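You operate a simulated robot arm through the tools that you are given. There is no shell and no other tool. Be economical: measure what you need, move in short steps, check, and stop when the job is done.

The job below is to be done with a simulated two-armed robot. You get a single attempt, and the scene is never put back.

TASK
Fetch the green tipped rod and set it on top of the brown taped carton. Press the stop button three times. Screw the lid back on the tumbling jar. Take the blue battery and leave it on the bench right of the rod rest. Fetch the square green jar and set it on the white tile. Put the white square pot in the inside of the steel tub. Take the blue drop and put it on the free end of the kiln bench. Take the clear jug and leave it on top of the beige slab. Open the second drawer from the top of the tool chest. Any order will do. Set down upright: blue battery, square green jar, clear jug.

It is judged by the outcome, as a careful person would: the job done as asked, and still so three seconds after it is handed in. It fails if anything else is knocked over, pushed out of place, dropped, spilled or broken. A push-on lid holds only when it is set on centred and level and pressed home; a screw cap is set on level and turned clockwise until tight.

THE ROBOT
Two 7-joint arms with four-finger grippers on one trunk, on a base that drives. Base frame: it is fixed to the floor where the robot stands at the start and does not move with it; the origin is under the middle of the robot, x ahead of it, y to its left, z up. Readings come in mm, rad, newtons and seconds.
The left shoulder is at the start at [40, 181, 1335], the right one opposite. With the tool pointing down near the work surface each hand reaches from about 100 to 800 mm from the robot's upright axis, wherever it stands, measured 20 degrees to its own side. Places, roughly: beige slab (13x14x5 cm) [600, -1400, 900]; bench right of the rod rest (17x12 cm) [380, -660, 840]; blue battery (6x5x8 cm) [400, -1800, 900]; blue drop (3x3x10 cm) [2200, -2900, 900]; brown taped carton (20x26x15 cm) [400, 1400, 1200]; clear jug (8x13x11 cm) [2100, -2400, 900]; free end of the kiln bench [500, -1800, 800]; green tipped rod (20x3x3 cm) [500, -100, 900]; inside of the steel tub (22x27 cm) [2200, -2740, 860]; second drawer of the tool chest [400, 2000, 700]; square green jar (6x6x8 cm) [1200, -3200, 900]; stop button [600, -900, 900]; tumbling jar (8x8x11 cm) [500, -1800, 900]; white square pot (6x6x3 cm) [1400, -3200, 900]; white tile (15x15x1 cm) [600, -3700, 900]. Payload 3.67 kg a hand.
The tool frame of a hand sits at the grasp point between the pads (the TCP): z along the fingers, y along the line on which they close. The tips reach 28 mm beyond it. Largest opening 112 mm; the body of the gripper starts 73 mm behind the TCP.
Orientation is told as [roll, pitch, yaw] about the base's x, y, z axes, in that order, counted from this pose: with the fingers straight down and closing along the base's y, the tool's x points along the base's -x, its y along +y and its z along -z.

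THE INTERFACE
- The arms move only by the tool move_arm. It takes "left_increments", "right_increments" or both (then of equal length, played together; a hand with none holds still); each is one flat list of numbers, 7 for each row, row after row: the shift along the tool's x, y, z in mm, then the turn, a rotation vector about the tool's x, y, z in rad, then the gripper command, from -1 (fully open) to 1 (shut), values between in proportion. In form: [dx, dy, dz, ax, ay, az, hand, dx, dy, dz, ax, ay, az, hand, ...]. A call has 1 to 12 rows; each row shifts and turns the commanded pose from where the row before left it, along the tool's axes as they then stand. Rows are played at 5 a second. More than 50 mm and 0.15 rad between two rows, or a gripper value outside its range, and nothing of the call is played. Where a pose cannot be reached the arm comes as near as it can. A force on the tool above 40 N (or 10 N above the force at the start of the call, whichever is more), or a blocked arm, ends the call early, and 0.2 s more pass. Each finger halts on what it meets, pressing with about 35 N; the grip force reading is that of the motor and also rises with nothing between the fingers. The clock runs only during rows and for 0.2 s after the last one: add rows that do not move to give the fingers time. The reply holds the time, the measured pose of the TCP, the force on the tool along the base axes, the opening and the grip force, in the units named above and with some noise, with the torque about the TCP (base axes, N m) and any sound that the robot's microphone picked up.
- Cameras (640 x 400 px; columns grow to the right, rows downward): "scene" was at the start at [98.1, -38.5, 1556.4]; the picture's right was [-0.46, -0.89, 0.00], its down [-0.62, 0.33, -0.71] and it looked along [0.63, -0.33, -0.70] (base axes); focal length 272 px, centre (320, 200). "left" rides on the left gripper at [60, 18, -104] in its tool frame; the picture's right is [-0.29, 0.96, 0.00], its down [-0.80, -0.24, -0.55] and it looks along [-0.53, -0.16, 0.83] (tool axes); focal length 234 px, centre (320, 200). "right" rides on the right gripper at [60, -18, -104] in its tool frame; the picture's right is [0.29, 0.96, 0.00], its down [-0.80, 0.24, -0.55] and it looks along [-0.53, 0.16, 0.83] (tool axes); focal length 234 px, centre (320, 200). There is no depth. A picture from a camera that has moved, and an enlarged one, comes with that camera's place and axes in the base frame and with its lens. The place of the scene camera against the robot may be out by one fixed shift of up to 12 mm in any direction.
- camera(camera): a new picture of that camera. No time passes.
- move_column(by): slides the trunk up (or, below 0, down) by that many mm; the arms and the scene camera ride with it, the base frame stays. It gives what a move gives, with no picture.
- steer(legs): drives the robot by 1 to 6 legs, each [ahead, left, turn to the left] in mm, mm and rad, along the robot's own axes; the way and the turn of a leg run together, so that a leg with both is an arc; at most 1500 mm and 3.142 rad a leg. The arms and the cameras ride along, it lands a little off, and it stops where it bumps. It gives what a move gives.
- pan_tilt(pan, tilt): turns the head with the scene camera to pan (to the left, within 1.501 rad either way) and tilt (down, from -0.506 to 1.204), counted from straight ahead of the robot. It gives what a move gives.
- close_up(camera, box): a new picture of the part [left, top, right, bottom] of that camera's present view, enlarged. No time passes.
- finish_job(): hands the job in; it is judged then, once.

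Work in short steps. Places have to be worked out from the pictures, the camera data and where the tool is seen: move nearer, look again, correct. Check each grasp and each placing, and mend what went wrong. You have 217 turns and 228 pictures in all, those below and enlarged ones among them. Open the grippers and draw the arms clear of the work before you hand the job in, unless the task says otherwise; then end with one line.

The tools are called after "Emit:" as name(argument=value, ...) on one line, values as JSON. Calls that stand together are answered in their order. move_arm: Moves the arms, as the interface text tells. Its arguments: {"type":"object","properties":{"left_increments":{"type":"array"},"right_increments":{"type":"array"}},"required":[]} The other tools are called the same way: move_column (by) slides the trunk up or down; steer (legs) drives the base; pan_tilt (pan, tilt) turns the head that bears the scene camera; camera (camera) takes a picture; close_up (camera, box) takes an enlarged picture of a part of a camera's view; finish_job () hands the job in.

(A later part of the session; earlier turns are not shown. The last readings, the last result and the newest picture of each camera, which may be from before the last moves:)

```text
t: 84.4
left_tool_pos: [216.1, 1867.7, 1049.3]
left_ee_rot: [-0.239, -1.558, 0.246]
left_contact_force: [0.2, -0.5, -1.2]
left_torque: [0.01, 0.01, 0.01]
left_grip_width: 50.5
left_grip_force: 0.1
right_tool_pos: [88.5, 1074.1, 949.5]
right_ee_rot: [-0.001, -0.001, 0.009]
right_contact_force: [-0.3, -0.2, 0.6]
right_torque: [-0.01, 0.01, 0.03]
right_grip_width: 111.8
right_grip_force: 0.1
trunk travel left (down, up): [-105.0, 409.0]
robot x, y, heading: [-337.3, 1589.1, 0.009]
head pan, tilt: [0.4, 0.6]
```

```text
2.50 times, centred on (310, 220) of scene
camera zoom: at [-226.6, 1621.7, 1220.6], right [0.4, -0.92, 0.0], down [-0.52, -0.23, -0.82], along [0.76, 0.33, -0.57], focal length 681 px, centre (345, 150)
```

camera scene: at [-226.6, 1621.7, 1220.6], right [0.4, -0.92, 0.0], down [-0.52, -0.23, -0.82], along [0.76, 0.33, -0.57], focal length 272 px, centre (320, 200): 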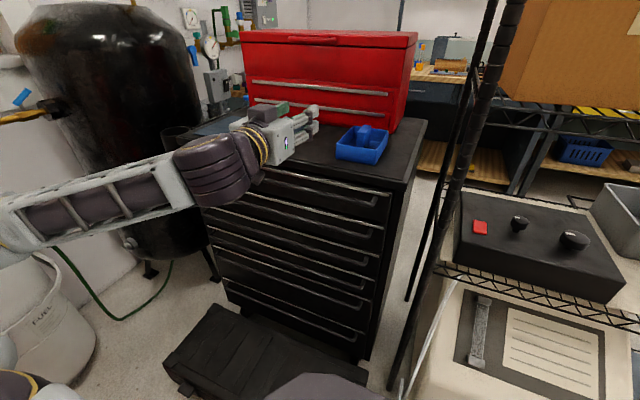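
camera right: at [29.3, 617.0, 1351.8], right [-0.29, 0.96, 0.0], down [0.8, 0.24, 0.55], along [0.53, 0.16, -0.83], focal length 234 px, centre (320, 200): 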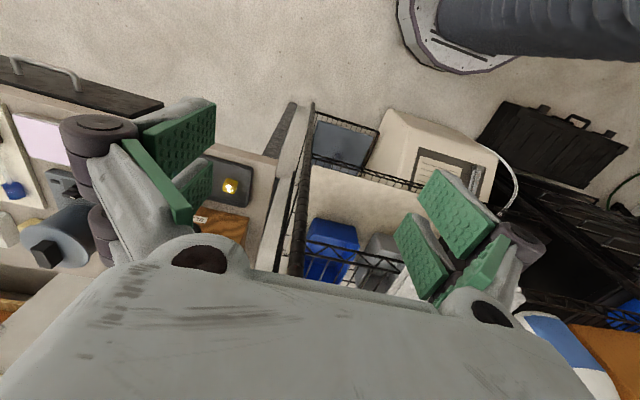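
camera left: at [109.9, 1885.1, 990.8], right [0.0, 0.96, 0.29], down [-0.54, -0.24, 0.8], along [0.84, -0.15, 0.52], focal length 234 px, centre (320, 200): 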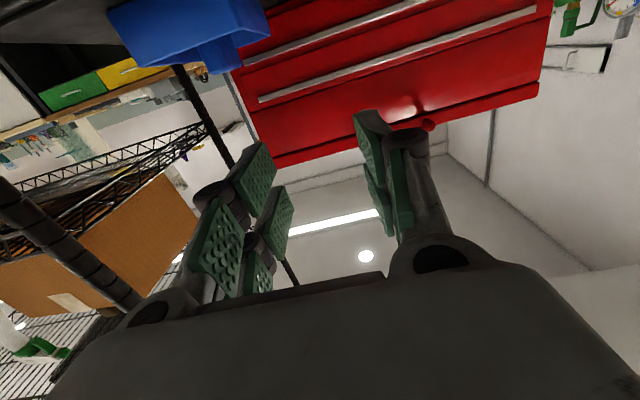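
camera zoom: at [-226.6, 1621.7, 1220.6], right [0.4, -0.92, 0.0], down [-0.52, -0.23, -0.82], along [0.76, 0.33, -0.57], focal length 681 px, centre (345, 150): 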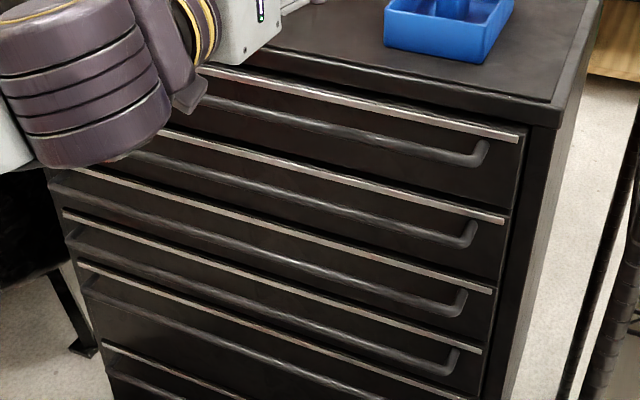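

I back the base 100 mm for room, then roll the hand 90° so the fingers close vertically.

Emit:
steer(legs=[[-100, 0, 0]])

Emit:
move_arm(left_increments=[0, 0, 0, 0, 0, 0.1428, 0.1, 0, 0, 0, 0, 0, 0.1428, 0.1, 0, 0, 0, 0, 0, 0.1428, 0.1, 0, 0, 0, 0, 0, 0.1428, 0.1, 0, 0, 0, 0, 0, 0.1428, 0.1, 0, 0, 0, 0, 0, 0.1428, 0.1, 0, 0, 0, 0, 0, 0.1428, 0.1, 0, 0, 0, 0, 0, 0.1428, 0.1, 0, 0, 0, 0, 0, 0.1428, 0.1, 0, 0, 0, 0, 0, 0.1428, 0.1, 0, 0, 0, 0, 0, 0.1428, 0.1, 0, 0, 0, 0, 0, 0, 0.1])

Emit:
camera(camera="left")

Emit:
camera(camera="scene")

```text
t: 85.6
left_tool_pos: [114.0, 1866.2, 1051.1]
left_ee_rot: [-0.277, -1.559, 0.281]
left_contact_force: [-1.2, 0.2, 0.7]
left_torque: [0.0, -0.01, -0.01]
left_grip_width: 50.4
left_grip_force: 0.0
right_tool_pos: [-13.8, 1072.7, 950.0]
right_ee_rot: [0.0, -0.001, 0.008]
right_contact_force: [-0.2, 0.0, 0.1]
right_torque: [0.0, -0.07, -0.01]
right_grip_width: 111.8
right_grip_force: 0.1
trunk travel left (down, up): [-105.0, 409.0]
robot x, y, heading: [-434.0, 1583.5, 0.012]
head pan, tilt: [0.4, 0.6]
```

```text
t: 88.4
left_tool_pos: [110.0, 1798.7, 892.5]
left_ee_rot: [1.242, -0.212, -1.641]
left_contact_force: [-0.1, -0.6, -0.5]
left_torque: [-0.03, 0.01, 0.08]
left_grip_width: 50.4
left_grip_force: 0.1
left hand out of reach, approached as far as the arm can: row 10
right_tool_pos: [-12.9, 1072.5, 949.3]
right_ee_rot: [0.001, -0.002, 0.009]
right_contact_force: [0.3, -1.0, 0.3]
right_torque: [0.02, 0.0, -0.02]
right_grip_width: 112.0
right_grip_force: 0.0
trunk travel left (down, up): [-105.0, 409.0]
robot x, y, heading: [-433.9, 1584.7, 0.011]
head pan, tilt: [0.4, 0.6]
stopped in row 12 (left hand): the arm was blocked; the commanded pose is now the measured one
```

```text
163 pictures are left
camera left: at [22.1, 1874.3, 928.9], right [0.3, -0.11, 0.95], down [-0.66, -0.74, 0.12], along [0.69, -0.66, -0.3], focal length 234 px, centre (320, 200)
```

left: 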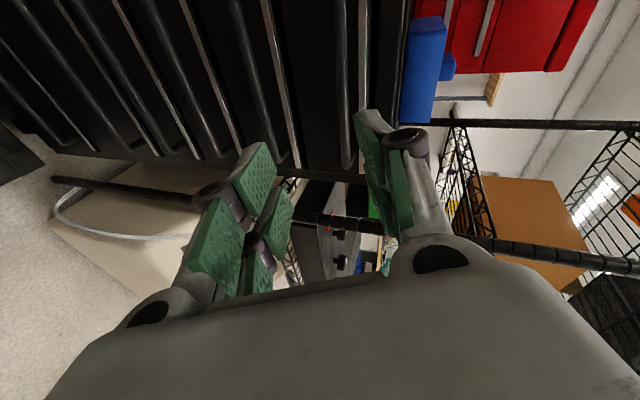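

```text
162 pictures are left
camera scene: at [-326.6, 1620.3, 1220.6], right [0.4, -0.92, 0.0], down [-0.52, -0.22, -0.82], along [0.76, 0.33, -0.57], focal length 272 px, centre (320, 200)
```

scene: 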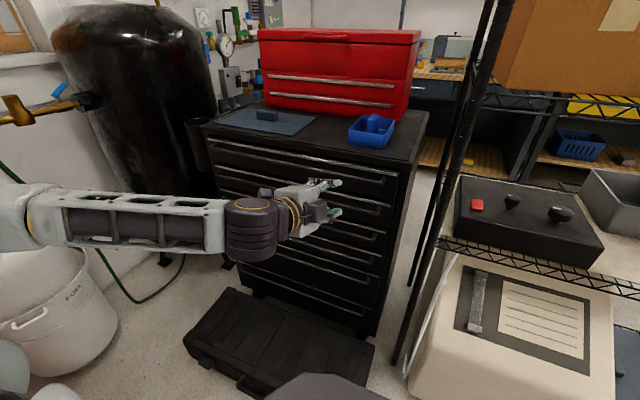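

The hand ended pointing forward and slightly down with the fingers closing nearly vertically, good enough. The left view puts handle 2 at z≈765 and handle 1 at z≈868. I lower the TCP to z≈765 and look.

Emit:
move_arm(left_increments=[8.9, -39.2, 13.4, 0, 0, 0, -0.07, 8.9, -39.2, 13.4, 0, 0, 0, -0.07, 8.9, -39.2, 13.4, 0, 0, 0, -0.07, 0, 0, 0, 0, 0, 0, -0.07])

Emit:
camera(camera="left")

Emit:
close_up(camera="scene", box=[190, 100, 430, 300])

```text
t: 89.4
left_tool_pos: [110.8, 1799.1, 891.1]
left_ee_rot: [1.243, -0.212, -1.643]
left_contact_force: [-0.3, 0.1, -0.4]
left_torque: [0.01, 0.01, 0.02]
left_grip_width: 60.0
left_grip_force: 0.1
left hand out of reach, approached as far as the arm can: row 1, 2, 3
right_tool_pos: [-12.3, 1073.6, 949.3]
right_ee_rot: [0.0, -0.001, 0.007]
right_contact_force: [0.7, -0.4, -0.3]
right_torque: [0.01, 0.01, -0.01]
right_grip_width: 112.0
right_grip_force: 0.2
trunk travel left (down, up): [-105.0, 409.0]
robot x, y, heading: [-436.2, 1582.5, 0.007]
head pan, tilt: [0.4, 0.6]
```

```text
161 pictures are left
camera left: at [21.9, 1874.7, 928.6], right [0.3, -0.11, 0.95], down [-0.66, -0.74, 0.12], along [0.69, -0.66, -0.3], focal length 234 px, centre (320, 200)
```

left: 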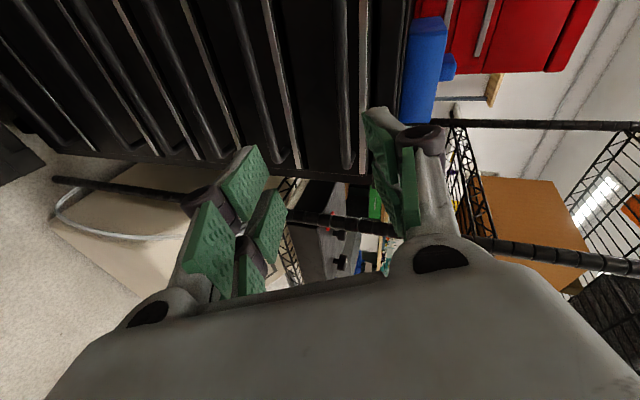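

```text
2.00 times, centred on (310, 200) of scene
camera zoom: at [-326.8, 1620.6, 1220.6], right [0.4, -0.92, 0.0], down [-0.52, -0.22, -0.82], along [0.76, 0.33, -0.57], focal length 545 px, centre (340, 200)
```

zoom: 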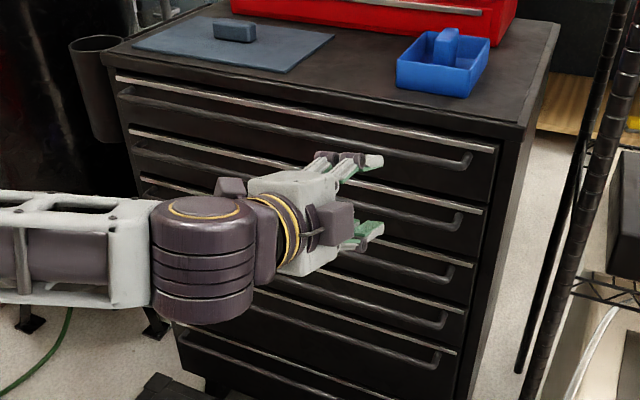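

The arm is at a joint limit there, so I lower with the trunk and try an arm move forward and down together.

Emit:
move_column(by=-104)

Emit:
move_arm(left_increments=[2.7, 13.4, 37.6, 0, 0, 0, -0.07, 2.7, 13.4, 37.6, 0, 0, 0, -0.07, 4.2, -18.5, 6.3, 0, 0, 0, -0.07, 0, 0, 0, 0, 0, 0, -0.07])

Emit:
camera(camera="left")

```text
t: 90.8
left_tool_pos: [111.5, 1799.1, 788.3]
left_ee_rot: [1.243, -0.213, -1.642]
left_contact_force: [-0.2, 0.1, 0.3]
left_torque: [-0.01, 0.01, 0.02]
left_grip_width: 60.1
left_grip_force: 0.0
right_tool_pos: [-11.4, 1073.6, 847.8]
right_ee_rot: [0.003, 0.0, 0.009]
right_contact_force: [0.9, 0.5, 0.2]
right_torque: [0.0, 0.02, 0.01]
right_grip_width: 112.1
right_grip_force: 0.0
trunk travel left (down, up): [-1.0, 513.0]
robot x, y, heading: [-430.5, 1583.6, 0.006]
head pan, tilt: [0.4, 0.6]
```

```text
t: 91.8
left_tool_pos: [190.4, 1799.4, 779.2]
left_ee_rot: [1.243, -0.213, -1.643]
left_contact_force: [-0.3, -0.1, 1.1]
left_torque: [0.02, 0.07, -0.04]
left_grip_width: 60.1
left_grip_force: 0.0
left hand out of reach, approached as far as the arm can: row 3
right_tool_pos: [-11.4, 1074.0, 846.1]
right_ee_rot: [0.001, 0.001, 0.008]
right_contact_force: [-0.7, 0.3, -0.1]
right_torque: [-0.03, -0.01, -0.02]
right_grip_width: 111.9
right_grip_force: 0.0
trunk travel left (down, up): [-1.0, 513.0]
robot x, y, heading: [-433.6, 1587.6, 0.007]
head pan, tilt: [0.4, 0.6]
```

```text
159 pictures are left
camera left: at [101.2, 1875.1, 816.2], right [0.3, -0.11, 0.95], down [-0.66, -0.74, 0.12], along [0.69, -0.66, -0.3], focal length 234 px, centre (320, 200)
```

left: 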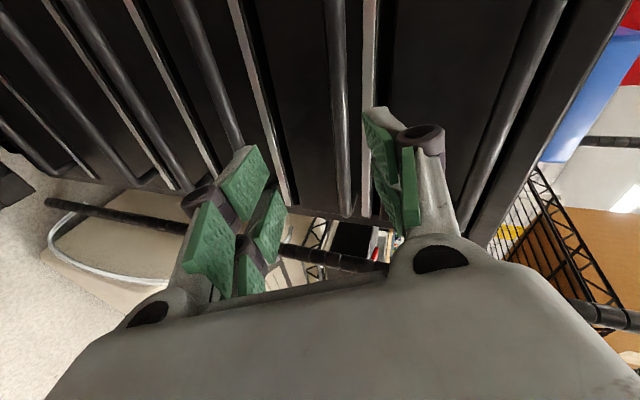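

Handle 2 is now between the fingers' planes at x≈265, z≈770. I move forward 72 mm and close on it.

Emit:
move_arm(left_increments=[2.5, 12.4, 34.7, 0, 0, 0, -0.07, 2.5, 12.4, 34.7, 0, 0, 0, -0.07, 0, 0, 0, 0, 0, 0, -0.07])

Emit:
camera(camera="left")

Emit:
close_up(camera="scene", box=[230, 80, 430, 230])

```text
t: 92.4
left_tool_pos: [254.8, 1798.5, 780.8]
left_ee_rot: [1.246, -0.213, -1.641]
left_contact_force: [-11.4, 1.4, 3.2]
left_torque: [0.02, -0.39, 0.22]
left_grip_width: 63.3
left_grip_force: 2.0
right_tool_pos: [-11.6, 1074.6, 846.3]
right_ee_rot: [0.0, -0.002, 0.011]
right_contact_force: [0.5, -0.1, -0.4]
right_torque: [0.02, 0.08, -0.01]
right_grip_width: 111.9
right_grip_force: 0.1
trunk travel left (down, up): [-1.0, 513.0]
robot x, y, heading: [-433.9, 1587.0, 0.01]
head pan, tilt: [0.4, 0.6]
stopped in row 3 (left hand): the force on the tool passed its limit at 69 N (the readings are from after the stop); the commanded pose is now the measured one
```

```text
158 pictures are left
camera left: at [165.0, 1874.5, 817.7], right [0.3, -0.11, 0.95], down [-0.66, -0.75, 0.12], along [0.69, -0.66, -0.3], focal length 234 px, centre (320, 200)
```

left: 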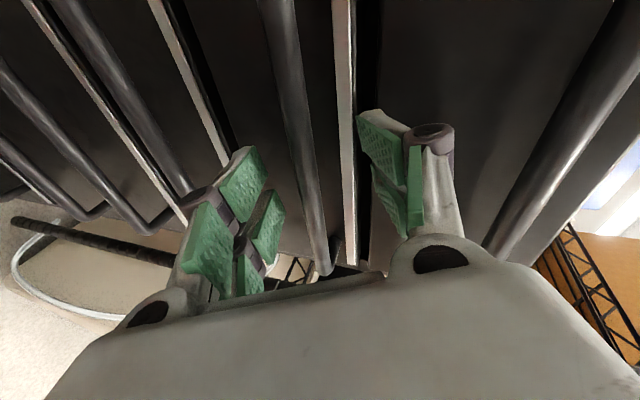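

```text
2.67 times, centred on (330, 155) of scene
camera zoom: at [-327.5, 1620.9, 1118.1], right [0.4, -0.92, 0.0], down [-0.52, -0.23, -0.83], along [0.76, 0.33, -0.56], focal length 726 px, centre (293, 320)
```

zoom: 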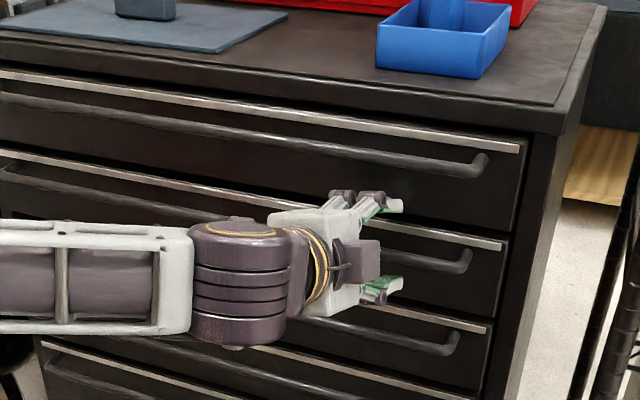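

The fingertips touched the drawer front with the bar between them. I back off 3 mm and close.

Emit:
move_arm(left_increments=[0, 0, -4, 0, 0, 0, -0.07, 0, 0, 0, 0, 0, 0, 1, 0, 0, 0, 0, 0, 0, 1, 0, 0, 0, 0, 0, 0, 1, 0, 0, 0, 0, 0, 0, 1])

Emit:
camera(camera="left")

```text
t: 93.6
left_tool_pos: [249.7, 1798.6, 775.1]
left_ee_rot: [1.236, -0.211, -1.64]
left_contact_force: [-19.7, -4.0, -28.4]
left_torque: [2.41, 0.24, -0.98]
left_grip_width: 19.8
left_grip_force: 44.7
right_tool_pos: [-10.8, 1074.6, 845.6]
right_ee_rot: [0.002, -0.001, 0.01]
right_contact_force: [0.3, 0.6, -0.2]
right_torque: [0.0, -0.02, -0.02]
right_grip_width: 112.2
right_grip_force: 0.1
trunk travel left (down, up): [-1.0, 513.0]
robot x, y, heading: [-435.3, 1588.1, 0.013]
head pan, tilt: [0.4, 0.6]
```

```text
156 pictures are left
camera left: at [161.6, 1874.2, 813.8], right [0.31, -0.11, 0.94], down [-0.66, -0.74, 0.12], along [0.69, -0.66, -0.3], focal length 234 px, centre (320, 200)
```

left: 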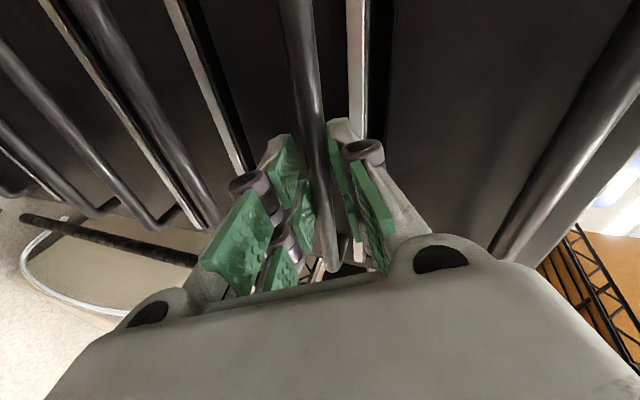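

The bar is gripped. I pull straight back 140 mm with the arm.

Emit:
move_arm(left_increments=[-1.9, -9.4, -26.3, 0, 0, 0, 1, -1.9, -9.4, -26.3, 0, 0, 0, 1, -1.9, -9.4, -26.3, 0, 0, 0, 1, -1.9, -9.4, -26.3, 0, 0, 0, 1, -1.9, -9.4, -26.3, 0, 0, 0, 1, 0, 0, 0, 0, 0, 0, 1])

Emit:
camera(camera="scene")

Emit:
pan_tilt(pan=1.5, tilt=0.8)

Emit:
camera(camera="scene")

```text
t: 94.5
left_tool_pos: [159.6, 1798.8, 775.0]
left_ee_rot: [1.23, -0.206, -1.648]
left_contact_force: [-1.8, -2.6, -9.2]
left_torque: [2.63, 0.0, 0.02]
left_grip_width: 19.3
left_grip_force: 44.5
left hand out of reach, approached as far as the arm can: row 4
right_tool_pos: [-11.6, 1072.7, 848.0]
right_ee_rot: [0.0, -0.001, 0.008]
right_contact_force: [-0.3, 0.6, 0.4]
right_torque: [0.01, -0.03, 0.0]
right_grip_width: 112.2
right_grip_force: 0.0
trunk travel left (down, up): [-1.0, 513.0]
robot x, y, heading: [-436.0, 1585.8, 0.012]
head pan, tilt: [0.4, 0.6]
stopped in row 4 (left hand): the force on the tool passed its limit at 49 N (the readings are from after the stop); the commanded pose is now the measured one
```

```text
155 pictures are left
camera scene: at [-327.1, 1620.4, 1118.3], right [0.4, -0.92, 0.0], down [-0.52, -0.22, -0.83], along [0.76, 0.33, -0.56], focal length 272 px, centre (320, 200)
```

scene: 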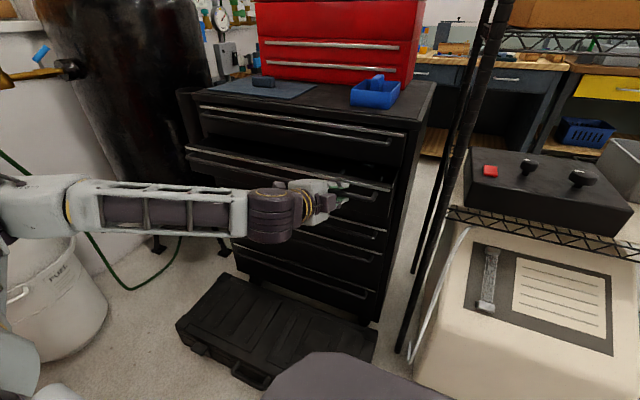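

```text
t: 95.8
left_tool_pos: [160.3, 1797.6, 776.3]
left_ee_rot: [1.23, -0.213, -1.646]
left_contact_force: [-1.9, -5.4, -19.8]
left_torque: [2.26, 0.13, -0.91]
left_grip_width: 19.7
left_grip_force: 45.0
right_tool_pos: [-10.3, 1073.5, 846.5]
right_ee_rot: [0.001, 0.001, 0.009]
right_contact_force: [0.2, -0.4, 0.4]
right_torque: [-0.01, -0.01, -0.03]
right_grip_width: 112.0
right_grip_force: 0.1
trunk travel left (down, up): [-1.0, 513.0]
robot x, y, heading: [-435.0, 1585.5, 0.006]
head pan, tilt: [1.499, 0.799]
```

```text
154 pictures are left
camera scene: at [-401.3, 1665.6, 1101.1], right [1.0, -0.06, 0.0], down [-0.05, -0.72, -0.7], along [0.04, 0.7, -0.72], focal length 272 px, centre (320, 200)
```

scene: 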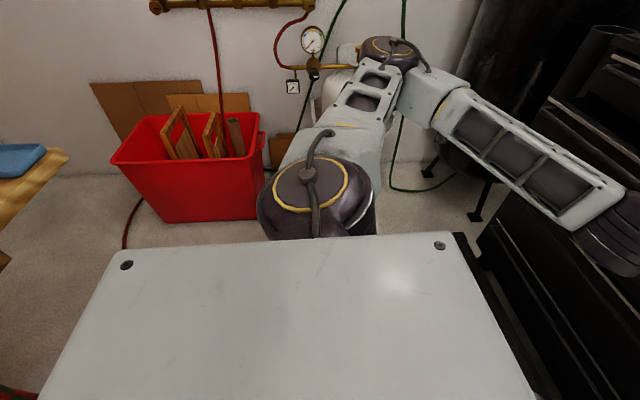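

The drawer moved about 90 mm. The space behind is free to about x -1000, so I pull further by driving back 130 mm.

Emit:
steer(legs=[[-130, 0, 0]])

Emit:
pan_tilt(pan=0.5, tilt=0.6)

Emit:
camera(camera="scene")

```text
t: 97.1
left_tool_pos: [65.6, 1798.7, 774.3]
left_ee_rot: [1.23, -0.202, -1.642]
left_contact_force: [2.6, 4.1, 12.3]
left_torque: [2.12, 0.0, -1.82]
left_grip_width: 19.1
left_grip_force: 44.9
right_tool_pos: [-109.2, 1068.8, 847.5]
right_ee_rot: [0.001, -0.001, 0.006]
right_contact_force: [0.9, 0.4, -0.1]
right_torque: [0.0, 0.07, 0.02]
right_grip_width: 112.1
right_grip_force: 0.1
trunk travel left (down, up): [-1.0, 513.0]
robot x, y, heading: [-528.2, 1584.8, 0.004]
head pan, tilt: [1.499, 0.799]
stopped in leg 1: the force on the tool passed its limit at 47 N (the readings are from after the stop); the commanded pose is now the measured one
```

```text
t: 98.3
left_tool_pos: [62.3, 1798.1, 775.1]
left_ee_rot: [1.228, -0.205, -1.638]
left_contact_force: [2.3, 4.3, 25.3]
left_torque: [2.24, -0.2, -0.78]
left_grip_width: 19.5
left_grip_force: 44.7
right_tool_pos: [-112.3, 1068.3, 847.9]
right_ee_rot: [-0.001, -0.006, 0.005]
right_contact_force: [0.3, 0.3, -0.4]
right_torque: [0.02, 0.03, -0.04]
right_grip_width: 112.1
right_grip_force: 0.0
trunk travel left (down, up): [-1.0, 513.0]
robot x, y, heading: [-528.8, 1579.2, 0.0]
head pan, tilt: [0.499, 0.6]
```

```text
153 pictures are left
camera scene: at [-428.6, 1625.2, 1118.3], right [0.48, -0.88, 0.0], down [-0.49, -0.27, -0.83], along [0.72, 0.4, -0.56], focal length 272 px, centre (320, 200)
```

scene: 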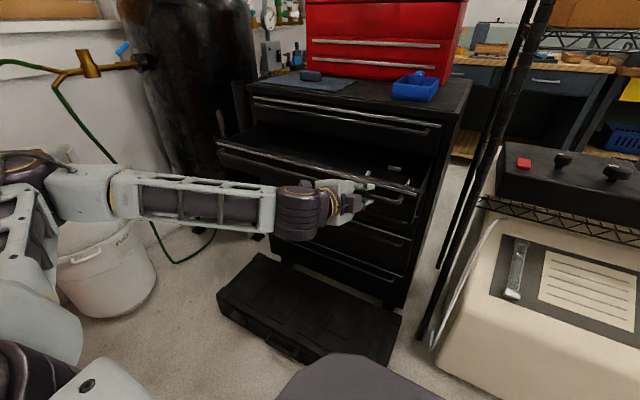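

Drawer 2 is open about 185 mm. I pull another 90 mm to be sure, then release.

Emit:
steer(legs=[[-45, 0, 0], [-45, 0, 0]])

Emit:
move_arm(left_increments=[0, 0, 0, 0, 0, 0, 0.2, 0, 0, 0, 0, 0, 0, -0.2, 0, 0, 0, 0, 0, 0, -0.2, 0, 0, 0, 0, 0, 0, -0.2])

Emit:
camera(camera="scene")

Emit:
camera(camera="left")

```text
t: 99.1
left_tool_pos: [65.9, 1798.0, 775.7]
left_ee_rot: [1.233, -0.199, -1.641]
left_contact_force: [-0.3, 2.1, 1.3]
left_torque: [2.46, -0.02, -1.09]
left_grip_width: 19.0
left_grip_force: 45.1
right_tool_pos: [-112.2, 1066.9, 847.7]
right_ee_rot: [0.0, -0.004, 0.004]
right_contact_force: [0.0, 0.7, 0.6]
right_torque: [0.0, 0.02, 0.01]
right_grip_width: 112.3
right_grip_force: 0.0
trunk travel left (down, up): [-1.0, 513.0]
robot x, y, heading: [-529.8, 1583.5, 0.002]
head pan, tilt: [0.499, 0.6]
stopped in leg 1: the robot was blocked; the commanded pose is now the measured one
```

```text
t: 100.1
left_tool_pos: [63.0, 1799.1, 775.4]
left_ee_rot: [1.23, -0.204, -1.64]
left_contact_force: [-0.7, -0.8, -0.3]
left_torque: [0.01, -0.03, -0.01]
left_grip_width: 66.9
left_grip_force: 0.0
right_tool_pos: [-111.7, 1067.0, 848.7]
right_ee_rot: [0.0, -0.002, 0.005]
right_contact_force: [-0.6, 0.5, -0.8]
right_torque: [0.0, 0.0, 0.02]
right_grip_width: 112.4
right_grip_force: 0.0
trunk travel left (down, up): [-1.0, 513.0]
robot x, y, heading: [-531.2, 1583.5, 0.005]
head pan, tilt: [0.499, 0.6]
```

```text
152 pictures are left
camera scene: at [-426.8, 1624.8, 1118.1], right [0.48, -0.88, 0.0], down [-0.5, -0.27, -0.82], along [0.72, 0.4, -0.57], focal length 272 px, centre (320, 200)
```

scene: 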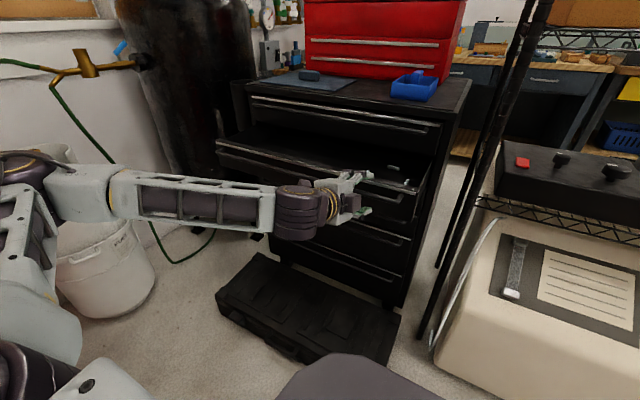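

```text
151 pictures are left
camera left: at [-23.3, 1874.0, 814.3], right [0.31, -0.12, 0.94], down [-0.65, -0.75, 0.12], along [0.69, -0.65, -0.31], focal length 234 px, centre (320, 200)
```

left: 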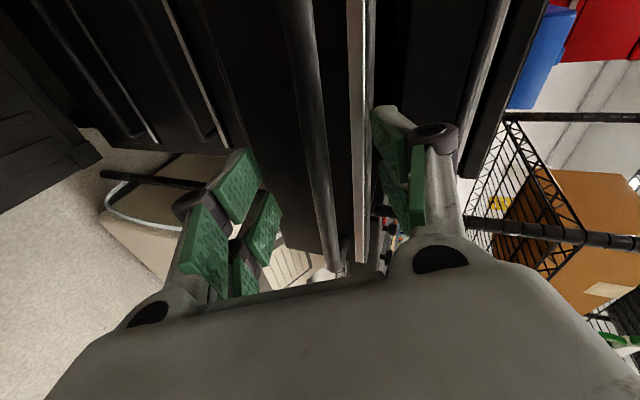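

Drawer seems at its stop (~188 mm open). Fingers are open, so I drive back 70 mm to clear the bar.

Emit:
steer(legs=[[-70, 0, 0]])

Emit:
camera(camera="scene")

```text
t: 100.8
left_tool_pos: [64.9, 1797.3, 775.6]
left_ee_rot: [1.23, -0.204, -1.641]
left_contact_force: [0.5, 0.0, 0.2]
left_torque: [0.04, 0.03, 0.01]
left_grip_width: 67.1
left_grip_force: 0.0
right_tool_pos: [-112.5, 1066.1, 848.2]
right_ee_rot: [0.001, -0.004, 0.002]
right_contact_force: [0.3, -0.2, 0.0]
right_torque: [0.03, -0.02, -0.01]
right_grip_width: 111.9
right_grip_force: 0.1
trunk travel left (down, up): [-1.0, 513.0]
robot x, y, heading: [-530.5, 1582.9, -0.002]
head pan, tilt: [0.499, 0.6]
stopped in leg 1: the robot was blocked; the commanded pose is now the measured one
```

```text
150 pictures are left
camera scene: at [-426.8, 1624.2, 1118.1], right [0.48, -0.88, 0.0], down [-0.5, -0.27, -0.82], along [0.72, 0.4, -0.57], focal length 272 px, centre (320, 200)
```

scene: 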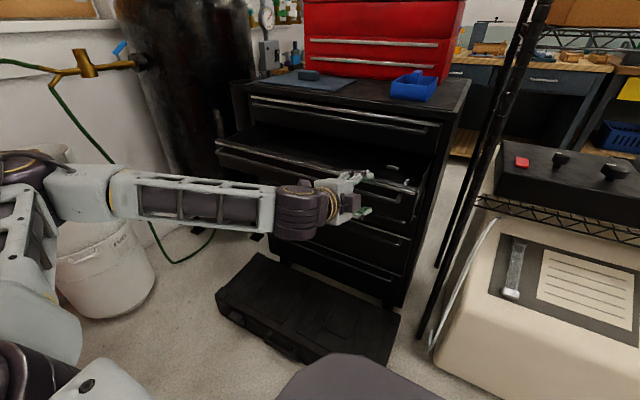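

Something behind blocks the base, so I withdraw with the arm along the finger axis instead.

Emit:
move_arm(left_increments=[0, 2, -18, 0, 0, 0, -0.3, 0, 0, -18, 0, 0, 0, -0.3, 0, 0, -18, 0, 0, 0, -0.3, 0, 0, -18, 0, 0, 0, -0.3])

Emit:
camera(camera="left")

```text
t: 101.8
left_tool_pos: [14.0, 1805.3, 796.5]
left_ee_rot: [1.23, -0.203, -1.64]
left_contact_force: [0.4, -0.4, 0.0]
left_torque: [-0.01, 0.02, 0.01]
left_grip_width: 72.9
left_grip_force: 0.1
left hand out of reach, approached as far as the arm can: row 4
right_tool_pos: [-111.8, 1066.8, 847.2]
right_ee_rot: [-0.001, -0.003, 0.002]
right_contact_force: [-0.5, -1.3, 0.0]
right_torque: [0.0, -0.03, -0.03]
right_grip_width: 112.0
right_grip_force: 0.2
trunk travel left (down, up): [-1.0, 513.0]
robot x, y, heading: [-531.2, 1586.5, -0.002]
head pan, tilt: [0.499, 0.6]
```

```text
149 pictures are left
camera left: at [-73.2, 1881.5, 836.6], right [0.31, -0.12, 0.94], down [-0.66, -0.75, 0.12], along [0.69, -0.66, -0.31], focal length 234 px, centre (320, 200)
```

left: 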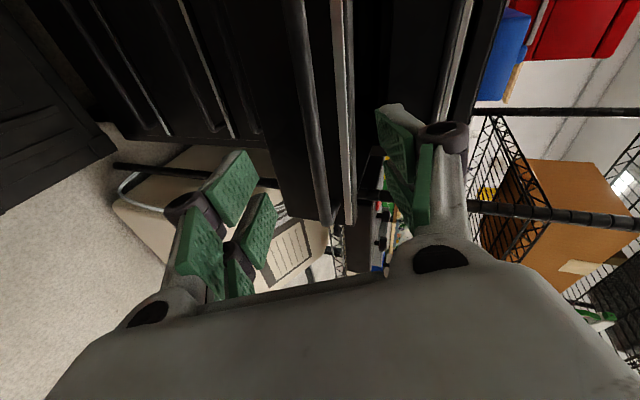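

The hand is clear of the bar. I drive right away from the chest, then a bit forward, and raise the trunk.

Emit:
steer(legs=[[0, -300, 0], [150, -400, 0]])

Emit:
move_column(by=400)

Emit:
pan_tilt(pan=0.9, tilt=0.4)

Emit:
camera(camera="scene")

```text
t: 103.1
left_tool_pos: [27.5, 1694.4, 796.7]
left_ee_rot: [1.23, -0.205, -1.662]
left_contact_force: [-0.4, -0.6, -0.7]
left_torque: [0.01, 0.02, -0.01]
left_grip_width: 72.6
left_grip_force: 0.0
right_tool_pos: [-113.1, 957.3, 847.3]
right_ee_rot: [0.0, -0.001, -0.02]
right_contact_force: [-0.6, 0.0, 0.0]
right_torque: [0.0, 0.06, -0.03]
right_grip_width: 112.2
right_grip_force: 0.0
trunk travel left (down, up): [-1.0, 513.0]
robot x, y, heading: [-521.4, 1481.0, -0.023]
head pan, tilt: [0.499, 0.6]
stopped in leg 1: the robot was blocked; the commanded pose is now the measured one
```

```text
t: 107.0
left_tool_pos: [25.9, 1694.7, 1197.5]
left_ee_rot: [1.232, -0.205, -1.662]
left_contact_force: [-0.3, 0.1, 0.5]
left_torque: [-0.01, 0.04, 0.01]
left_grip_width: 72.5
left_grip_force: 0.1
right_tool_pos: [-115.4, 958.3, 1247.7]
right_ee_rot: [0.0, -0.003, -0.019]
right_contact_force: [0.5, -0.6, -0.5]
right_torque: [-0.01, 0.01, 0.01]
right_grip_width: 111.7
right_grip_force: 0.0
trunk travel left (down, up): [-401.0, 113.0]
robot x, y, heading: [-522.4, 1483.9, -0.021]
head pan, tilt: [0.499, 0.6]
```

```text
t: 107.8
left_tool_pos: [25.9, 1694.7, 1197.8]
left_ee_rot: [1.231, -0.203, -1.661]
left_contact_force: [-0.3, -1.0, -0.1]
left_torque: [0.01, 0.01, 0.0]
left_grip_width: 72.8
left_grip_force: 0.0
right_tool_pos: [-115.8, 957.4, 1246.0]
right_ee_rot: [0.002, -0.002, -0.018]
right_contact_force: [0.7, -0.3, -0.4]
right_torque: [-0.02, -0.02, -0.01]
right_grip_width: 112.1
right_grip_force: 0.2
trunk travel left (down, up): [-401.0, 113.0]
robot x, y, heading: [-524.3, 1480.2, -0.019]
head pan, tilt: [0.901, 0.4]
```

```text
148 pictures are left
camera scene: at [-438.3, 1552.9, 1534.9], right [0.77, -0.64, 0.0], down [-0.25, -0.3, -0.92], along [0.59, 0.71, -0.39], focal length 272 px, centre (320, 200)
```

scene: 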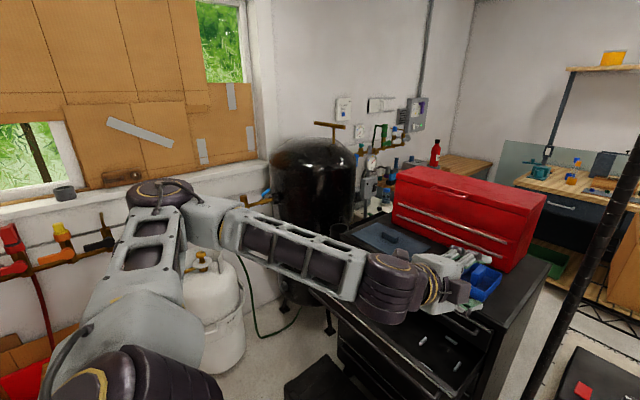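

Drawer 2 stands open. Something at the rear right blocked the drive, so I go forward 150 mm first, then right.

Emit:
steer(legs=[[150, 0, 0.02], [0, -700, 0]])

Emit:
pan_tilt(pan=-1.45, tilt=0.6)

Emit:
camera(camera="scene")

```text
t: 112.8
left_tool_pos: [173.0, 1000.1, 1196.8]
left_ee_rot: [1.232, -0.204, -1.642]
left_contact_force: [-0.6, -0.5, 0.4]
left_torque: [0.0, 0.04, 0.0]
left_grip_width: 72.8
left_grip_force: 0.0
right_tool_pos: [46.4, 263.2, 1247.6]
right_ee_rot: [0.0, -0.005, 0.002]
right_contact_force: [-0.3, -0.7, -0.2]
right_torque: [-0.02, 0.02, 0.01]
right_grip_width: 112.2
right_grip_force: 0.1
trunk travel left (down, up): [-401.0, 113.0]
robot x, y, heading: [-373.7, 774.8, 0.004]
head pan, tilt: [0.901, 0.4]
```

```text
t: 115.0
left_tool_pos: [172.1, 1000.9, 1198.1]
left_ee_rot: [1.233, -0.204, -1.642]
left_contact_force: [0.7, -0.5, -0.5]
left_torque: [-0.01, -0.03, -0.04]
left_grip_width: 72.6
left_grip_force: 0.0
right_tool_pos: [46.0, 261.8, 1246.3]
right_ee_rot: [0.001, -0.004, 0.003]
right_contact_force: [0.3, -0.4, 0.4]
right_torque: [0.01, -0.01, 0.01]
right_grip_width: 111.9
right_grip_force: 0.0
trunk travel left (down, up): [-401.0, 113.0]
robot x, y, heading: [-372.1, 777.3, 0.004]
head pan, tilt: [-1.45, 0.6]
```

```text
147 pictures are left
camera scene: at [-335.2, 689.4, 1516.7], right [-0.99, -0.12, 0.0], down [-0.07, 0.56, -0.83], along [0.1, -0.82, -0.56], focal length 272 px, centre (320, 200)
```

scene: 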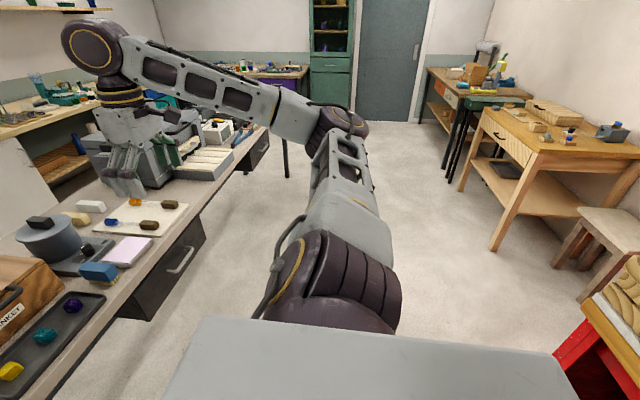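

The aisle is free. I return the left hand to a fingers-down pose.

Emit:
move_arm(left_increments=[0, 0, 0, 0, 0, -0.132, 0, 0, 0, 0, 0, 0, -0.132, 0, 0, 0, 0, 0, 0, -0.132, 0, 0, 0, 0, 0, 0, -0.132, 0, 0, 0, 0, 0, 0, -0.132, 0, 0, 0, 0, 0, 0, -0.132, 0, 0, 0, 0, 0, 0, -0.132, 0, 0, 0, 0, 0, 0, -0.132, 0, 0, 0, 0, 0, 0, -0.132, 0, 0, 0, 0, 0, 0, -0.132, 0, 0, 0, 0, 0, 0, -0.132, 0])

Emit:
move_arm(left_increments=[0, 0, 0, 0, 0.139, 0, 0, 0, 0, 0, 0, 0.139, 0, 0, 0, 0, 0, 0, 0.139, 0, 0, 0, 0, 0, 0, 0.139, 0, 0, 0, 0, 0, 0, 0.139, 0, 0, 0, 0, 0, 0, 0.139, 0, 0, 0, 0, 0, 0, 0.139, 0, 0, 0, 0, 0, 0, 0.139, 0, 0, 0, 0, 0, 0, 0.139, 0, 0])

Emit:
steer(legs=[[140, -850, 0], [0, -850, 0]])

Emit:
pan_tilt(pan=-0.2, tilt=0.7)

Emit:
camera(camera="scene")

```text
t: 117.3
left_tool_pos: [173.4, 1001.0, 1198.1]
left_ee_rot: [-0.28, -1.227, 0.154]
left_contact_force: [-0.9, -0.1, -0.5]
left_torque: [-0.02, 0.02, 0.0]
left_grip_width: 55.8
left_grip_force: 0.1
right_tool_pos: [45.0, 261.5, 1247.4]
right_ee_rot: [-0.001, -0.003, 0.001]
right_contact_force: [0.5, -0.6, 0.3]
right_torque: [0.03, 0.0, -0.03]
right_grip_width: 112.1
right_grip_force: 0.1
trunk travel left (down, up): [-401.0, 113.0]
robot x, y, heading: [-376.3, 777.5, 0.003]
head pan, tilt: [-1.45, 0.6]
```

```text
t: 119.3
left_tool_pos: [174.5, 999.0, 1196.5]
left_ee_rot: [-0.092, 0.015, -0.11]
left_contact_force: [-0.2, -0.8, -0.3]
left_torque: [0.0, 0.02, -0.03]
left_grip_width: 56.1
left_grip_force: 0.0
right_tool_pos: [46.7, 262.8, 1246.4]
right_ee_rot: [-0.001, -0.005, 0.001]
right_contact_force: [0.5, 0.0, -0.2]
right_torque: [-0.02, 0.01, -0.01]
right_grip_width: 112.0
right_grip_force: 0.2
trunk travel left (down, up): [-401.0, 113.0]
robot x, y, heading: [-374.3, 779.9, -0.003]
head pan, tilt: [-1.45, 0.6]
```

```text
t: 128.2
left_tool_pos: [315.8, -697.8, 1196.7]
left_ee_rot: [-0.092, 0.014, -0.11]
left_contact_force: [0.5, -0.1, 0.7]
left_torque: [0.0, -0.02, -0.02]
left_grip_width: 55.9
left_grip_force: 0.0
right_tool_pos: [189.1, -1435.6, 1246.9]
right_ee_rot: [0.0, -0.004, 0.004]
right_contact_force: [0.2, 0.2, -0.6]
right_torque: [-0.01, 0.0, -0.02]
right_grip_width: 111.9
right_grip_force: 0.0
trunk travel left (down, up): [-401.0, 113.0]
robot x, y, heading: [-233.0, -917.6, 0.005]
head pan, tilt: [-1.45, 0.6]
```

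```text
t: 129.7
left_tool_pos: [315.9, -696.1, 1196.8]
left_ee_rot: [-0.091, 0.011, -0.111]
left_contact_force: [0.0, 0.1, -0.6]
left_torque: [0.0, -0.04, 0.02]
left_grip_width: 56.1
left_grip_force: 0.0
right_tool_pos: [189.7, -1437.1, 1246.9]
right_ee_rot: [0.001, -0.005, 0.004]
right_contact_force: [-0.4, -0.4, 0.1]
right_torque: [0.0, 0.0, -0.05]
right_grip_width: 111.8
right_grip_force: 0.1
trunk travel left (down, up): [-401.0, 113.0]
robot x, y, heading: [-232.4, -921.9, 0.0]
head pan, tilt: [-0.201, 0.7]
```

```text
146 pictures are left
camera scene: at [-119.9, -938.5, 1508.1], right [-0.2, -0.98, 0.0], down [-0.63, 0.13, -0.76], along [0.75, -0.15, -0.64], focal length 272 px, centre (320, 200)
```

scene: 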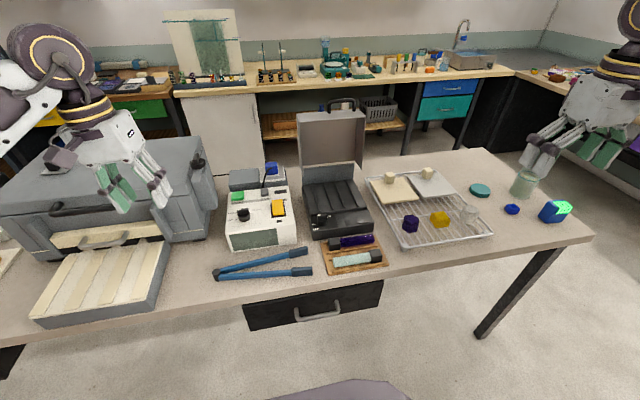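

The right end of the bench is in view: controller, rack with slabs, jar, teal lid and blue battery. I take close-ups.

Emit:
close_up(camera="scene", box=[200, 140, 400, 290])

Emit:
close_up(camera="scene", box=[350, 130, 610, 280])

```text
2.67 times, centred on (300, 215) of scene
camera zoom: at [-119.9, -938.5, 1508.1], right [-0.2, -0.98, 0.0], down [-0.63, 0.13, -0.76], along [0.75, -0.15, -0.64], focal length 726 px, centre (373, 160)
```

zoom: 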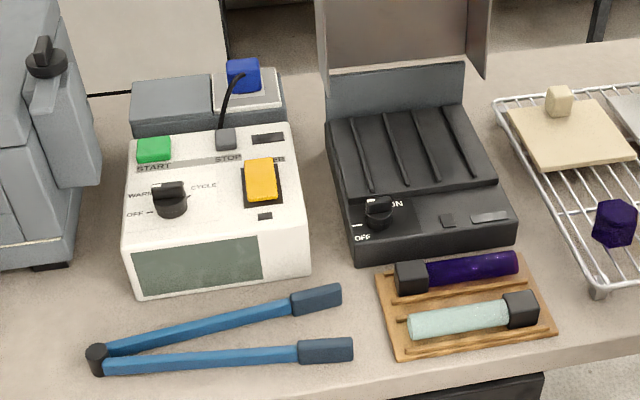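

```text
2.46 times, centred on (480, 205) of scene
camera zoom: at [-119.9, -938.5, 1508.1], right [-0.2, -0.98, 0.0], down [-0.63, 0.13, -0.76], along [0.75, -0.15, -0.64], focal length 670 px, centre (-74, 188)
```

zoom: 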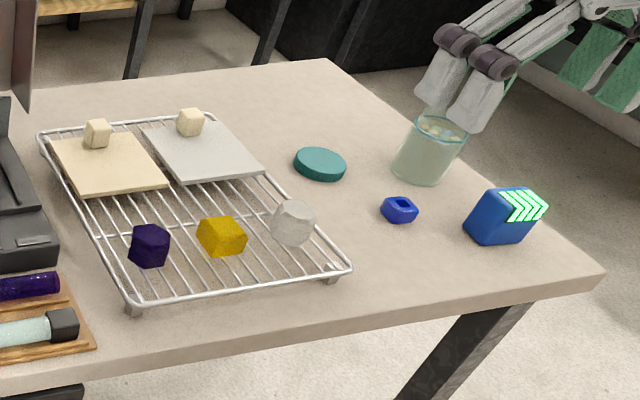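

STOP is the small grey button at the back of the controller's top. I drive forward 215 mm to be within reach and use the left-hand camera over it.

Emit:
steer(legs=[[215, 0, 0]])

Emit:
move_arm(left_increments=[0, -45, 0, 0.09, 0, -0.11, 1, 0, -45, 0, 0, 0, 0, 1, 0, -45, 0, 0, 0, 0, 1, 0, 0, 0, 0, 0, 0, 1])

Emit:
camera(camera="left")

Emit:
camera(camera="scene")

```text
t: 131.4
left_tool_pos: [530.8, -697.1, 1198.0]
left_ee_rot: [-0.091, 0.011, -0.111]
left_contact_force: [0.7, -0.2, 0.5]
left_torque: [-0.02, 0.02, 0.02]
left_grip_width: 56.1
left_grip_force: 0.1
right_tool_pos: [404.5, -1435.8, 1247.5]
right_ee_rot: [0.001, -0.003, 0.004]
right_contact_force: [0.6, -0.4, 0.3]
right_torque: [-0.06, 0.01, 0.01]
right_grip_width: 112.1
right_grip_force: 0.1
trunk travel left (down, up): [-401.0, 113.0]
robot x, y, heading: [-12.8, -920.2, 0.005]
head pan, tilt: [-0.201, 0.7]
```

```text
t: 132.4
left_tool_pos: [526.5, -829.6, 1217.2]
left_ee_rot: [-0.179, 0.028, -0.001]
left_contact_force: [0.9, 0.0, 0.8]
left_torque: [-0.02, 0.01, 0.0]
left_grip_width: 0.1
left_grip_force: 34.9
right_tool_pos: [406.3, -1434.2, 1247.0]
right_ee_rot: [0.001, -0.005, 0.005]
right_contact_force: [-0.6, -0.4, -0.2]
right_torque: [-0.02, -0.03, -0.01]
right_grip_width: 112.2
right_grip_force: 0.1
trunk travel left (down, up): [-401.0, 113.0]
robot x, y, heading: [-13.7, -920.1, 0.002]
head pan, tilt: [-0.201, 0.7]
```

```text
143 pictures are left
camera left: at [468.8, -792.6, 1319.0], right [0.28, 0.94, -0.18], down [0.81, -0.14, 0.57], along [0.51, -0.31, -0.8], focal length 234 px, centre (320, 200)
```

left: 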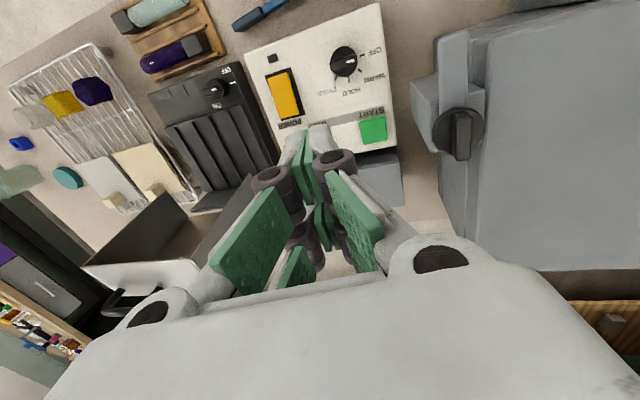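

```text
142 pictures are left
camera scene: at [95.8, -936.5, 1508.2], right [-0.2, -0.98, 0.0], down [-0.63, 0.13, -0.77], along [0.75, -0.15, -0.64], focal length 272 px, centre (320, 200)
```

scene: 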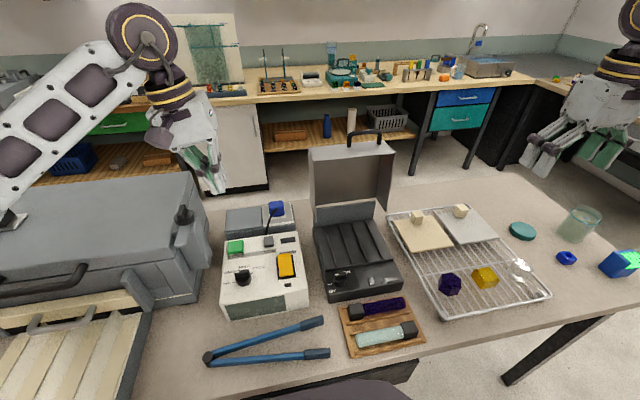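

I correct the roll and move the closed left hand 50 mm forward so the STOP button appears in its camera.

Emit:
move_arm(left_increments=[-25, -10, 0, -0.09, 0, 0, 1, -25, -10, 0, -0.09, 0, 0, 1, 0, 0, 0, 0, -0.028, 0, 1])

Emit:
camera(camera="left")

Emit:
close_up(camera="scene", box=[200, 200, 340, 320])

```text
t: 133.2
left_tool_pos: [576.9, -848.7, 1218.9]
left_ee_rot: [-0.001, 0.0, 0.0]
left_contact_force: [-0.2, 0.2, 0.0]
left_torque: [-0.03, 0.0, -0.01]
left_grip_width: 0.1
left_grip_force: 35.2
right_tool_pos: [406.0, -1434.8, 1248.0]
right_ee_rot: [0.0, -0.004, 0.003]
right_contact_force: [0.4, 1.0, 0.2]
right_torque: [-0.05, -0.02, -0.01]
right_grip_width: 112.1
right_grip_force: 0.1
trunk travel left (down, up): [-401.0, 113.0]
robot x, y, heading: [-12.3, -923.1, 0.002]
head pan, tilt: [-0.201, 0.7]
```

```text
141 pictures are left
camera left: at [516.0, -830.1, 1324.0], right [0.29, 0.96, 0.0], down [0.8, -0.24, 0.56], along [0.53, -0.16, -0.83], focal length 234 px, centre (320, 200)
```

left: 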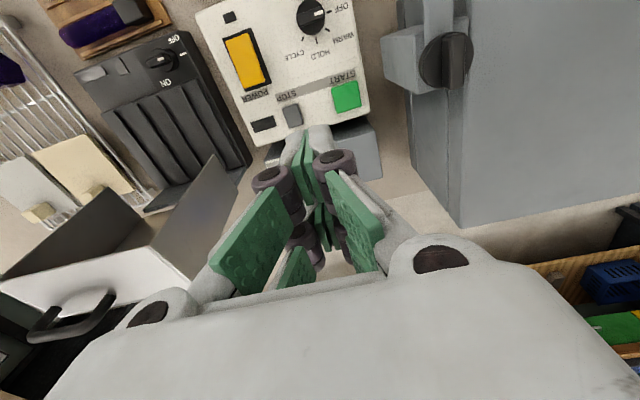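

```text
3.33 times, centred on (270, 260) of scene
camera zoom: at [96.0, -936.3, 1508.2], right [-0.2, -0.98, 0.0], down [-0.63, 0.13, -0.77], along [0.75, -0.15, -0.64], focal length 908 px, centre (487, 0)
```

zoom: 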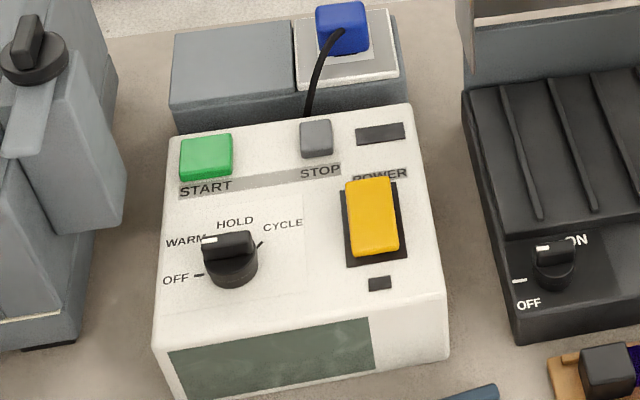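

Triangulated, STOP is at about [590, -895, 963]. I move over it and lower to 40 mm above.

Emit:
move_arm(left_increments=[-6.5, -23, 40, 0, 0, 0, 1, -6.5, -23, 40, 0, 0, 0, 1, 0, 0, 45, 0, 0, 0, 1, 0, 0, 45, 0, 0, 0, 1, 0, 0, 15, 0, 0, 0, 1])

Emit:
camera(camera="left")

Emit:
close_up(camera="scene", box=[200, 180, 340, 300])

```text
t: 134.4
left_tool_pos: [590.4, -897.2, 1034.6]
left_ee_rot: [0.0, -0.004, -0.002]
left_contact_force: [0.0, -0.1, 0.7]
left_torque: [-0.01, 0.0, 0.02]
left_grip_width: 0.1
left_grip_force: 35.0
right_tool_pos: [406.0, -1436.6, 1247.5]
right_ee_rot: [-0.001, -0.003, 0.003]
right_contact_force: [-0.6, 0.2, -0.4]
right_torque: [0.0, -0.01, -0.01]
right_grip_width: 111.6
right_grip_force: 0.1
trunk travel left (down, up): [-401.0, 113.0]
robot x, y, heading: [-10.4, -920.2, 0.005]
head pan, tilt: [-0.201, 0.7]
```

```text
139 pictures are left
camera left: at [529.0, -878.5, 1138.1], right [0.29, 0.96, 0.0], down [0.8, -0.24, 0.55], along [0.53, -0.16, -0.83], focal length 234 px, centre (320, 200)
```

left: 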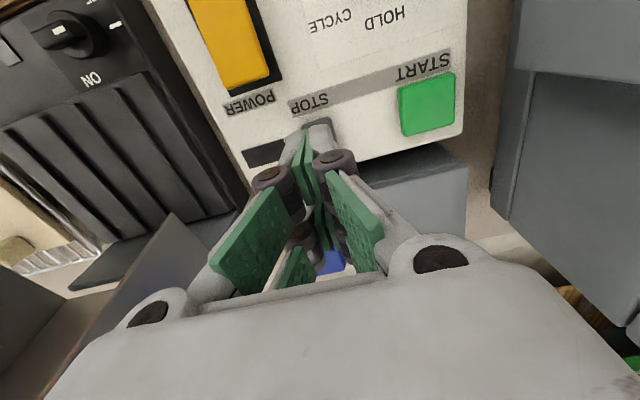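

```text
3.33 times, centred on (270, 240) of scene
camera zoom: at [96.7, -938.1, 1508.1], right [-0.2, -0.98, 0.0], down [-0.63, 0.13, -0.76], along [0.75, -0.15, -0.64], focal length 908 px, centre (487, 67)
```

zoom: 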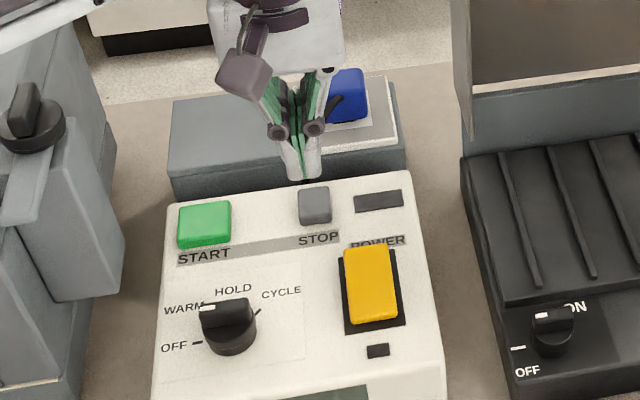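

Fingertips are nearly above STOP; I shift 5 mm back and 2 mm right, then lower gently to feel the button.

Emit:
move_arm(left_increments=[5, -2, 12, 0, 0, 0, 1, 0, 0, 12, 0, 0, 0, 1, 0, 0, 4, 0, 0, 0, 1, 0, 0, 4, 0, 0, 0, 1, 0, 0, 0, 0, 0, 0, 1])

Emit:
close_up(camera="scene", box=[200, 180, 340, 300])

```text
t: 135.6
left_tool_pos: [584.6, -898.6, 1001.1]
left_ee_rot: [0.0, 0.0, -0.002]
left_contact_force: [0.7, -0.6, -0.3]
left_torque: [0.02, -0.02, 0.01]
left_grip_width: 0.0
left_grip_force: 35.5
right_tool_pos: [406.0, -1436.4, 1246.8]
right_ee_rot: [0.0, -0.003, 0.003]
right_contact_force: [0.2, -0.7, -0.4]
right_torque: [-0.03, 0.01, 0.01]
right_grip_width: 112.1
right_grip_force: 0.1
trunk travel left (down, up): [-401.0, 113.0]
robot x, y, heading: [-14.1, -921.4, 0.004]
head pan, tilt: [-0.201, 0.7]
```

```text
3.33 times, centred on (270, 240) of scene
camera zoom: at [96.8, -937.9, 1508.1], right [-0.2, -0.98, 0.0], down [-0.63, 0.13, -0.76], along [0.75, -0.15, -0.64], focal length 908 px, centre (487, 67)
```

zoom: 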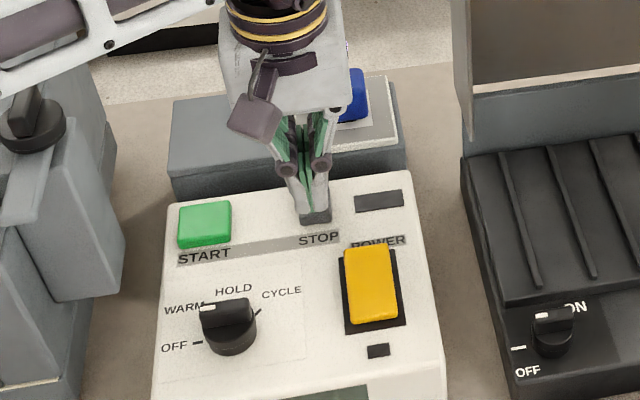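

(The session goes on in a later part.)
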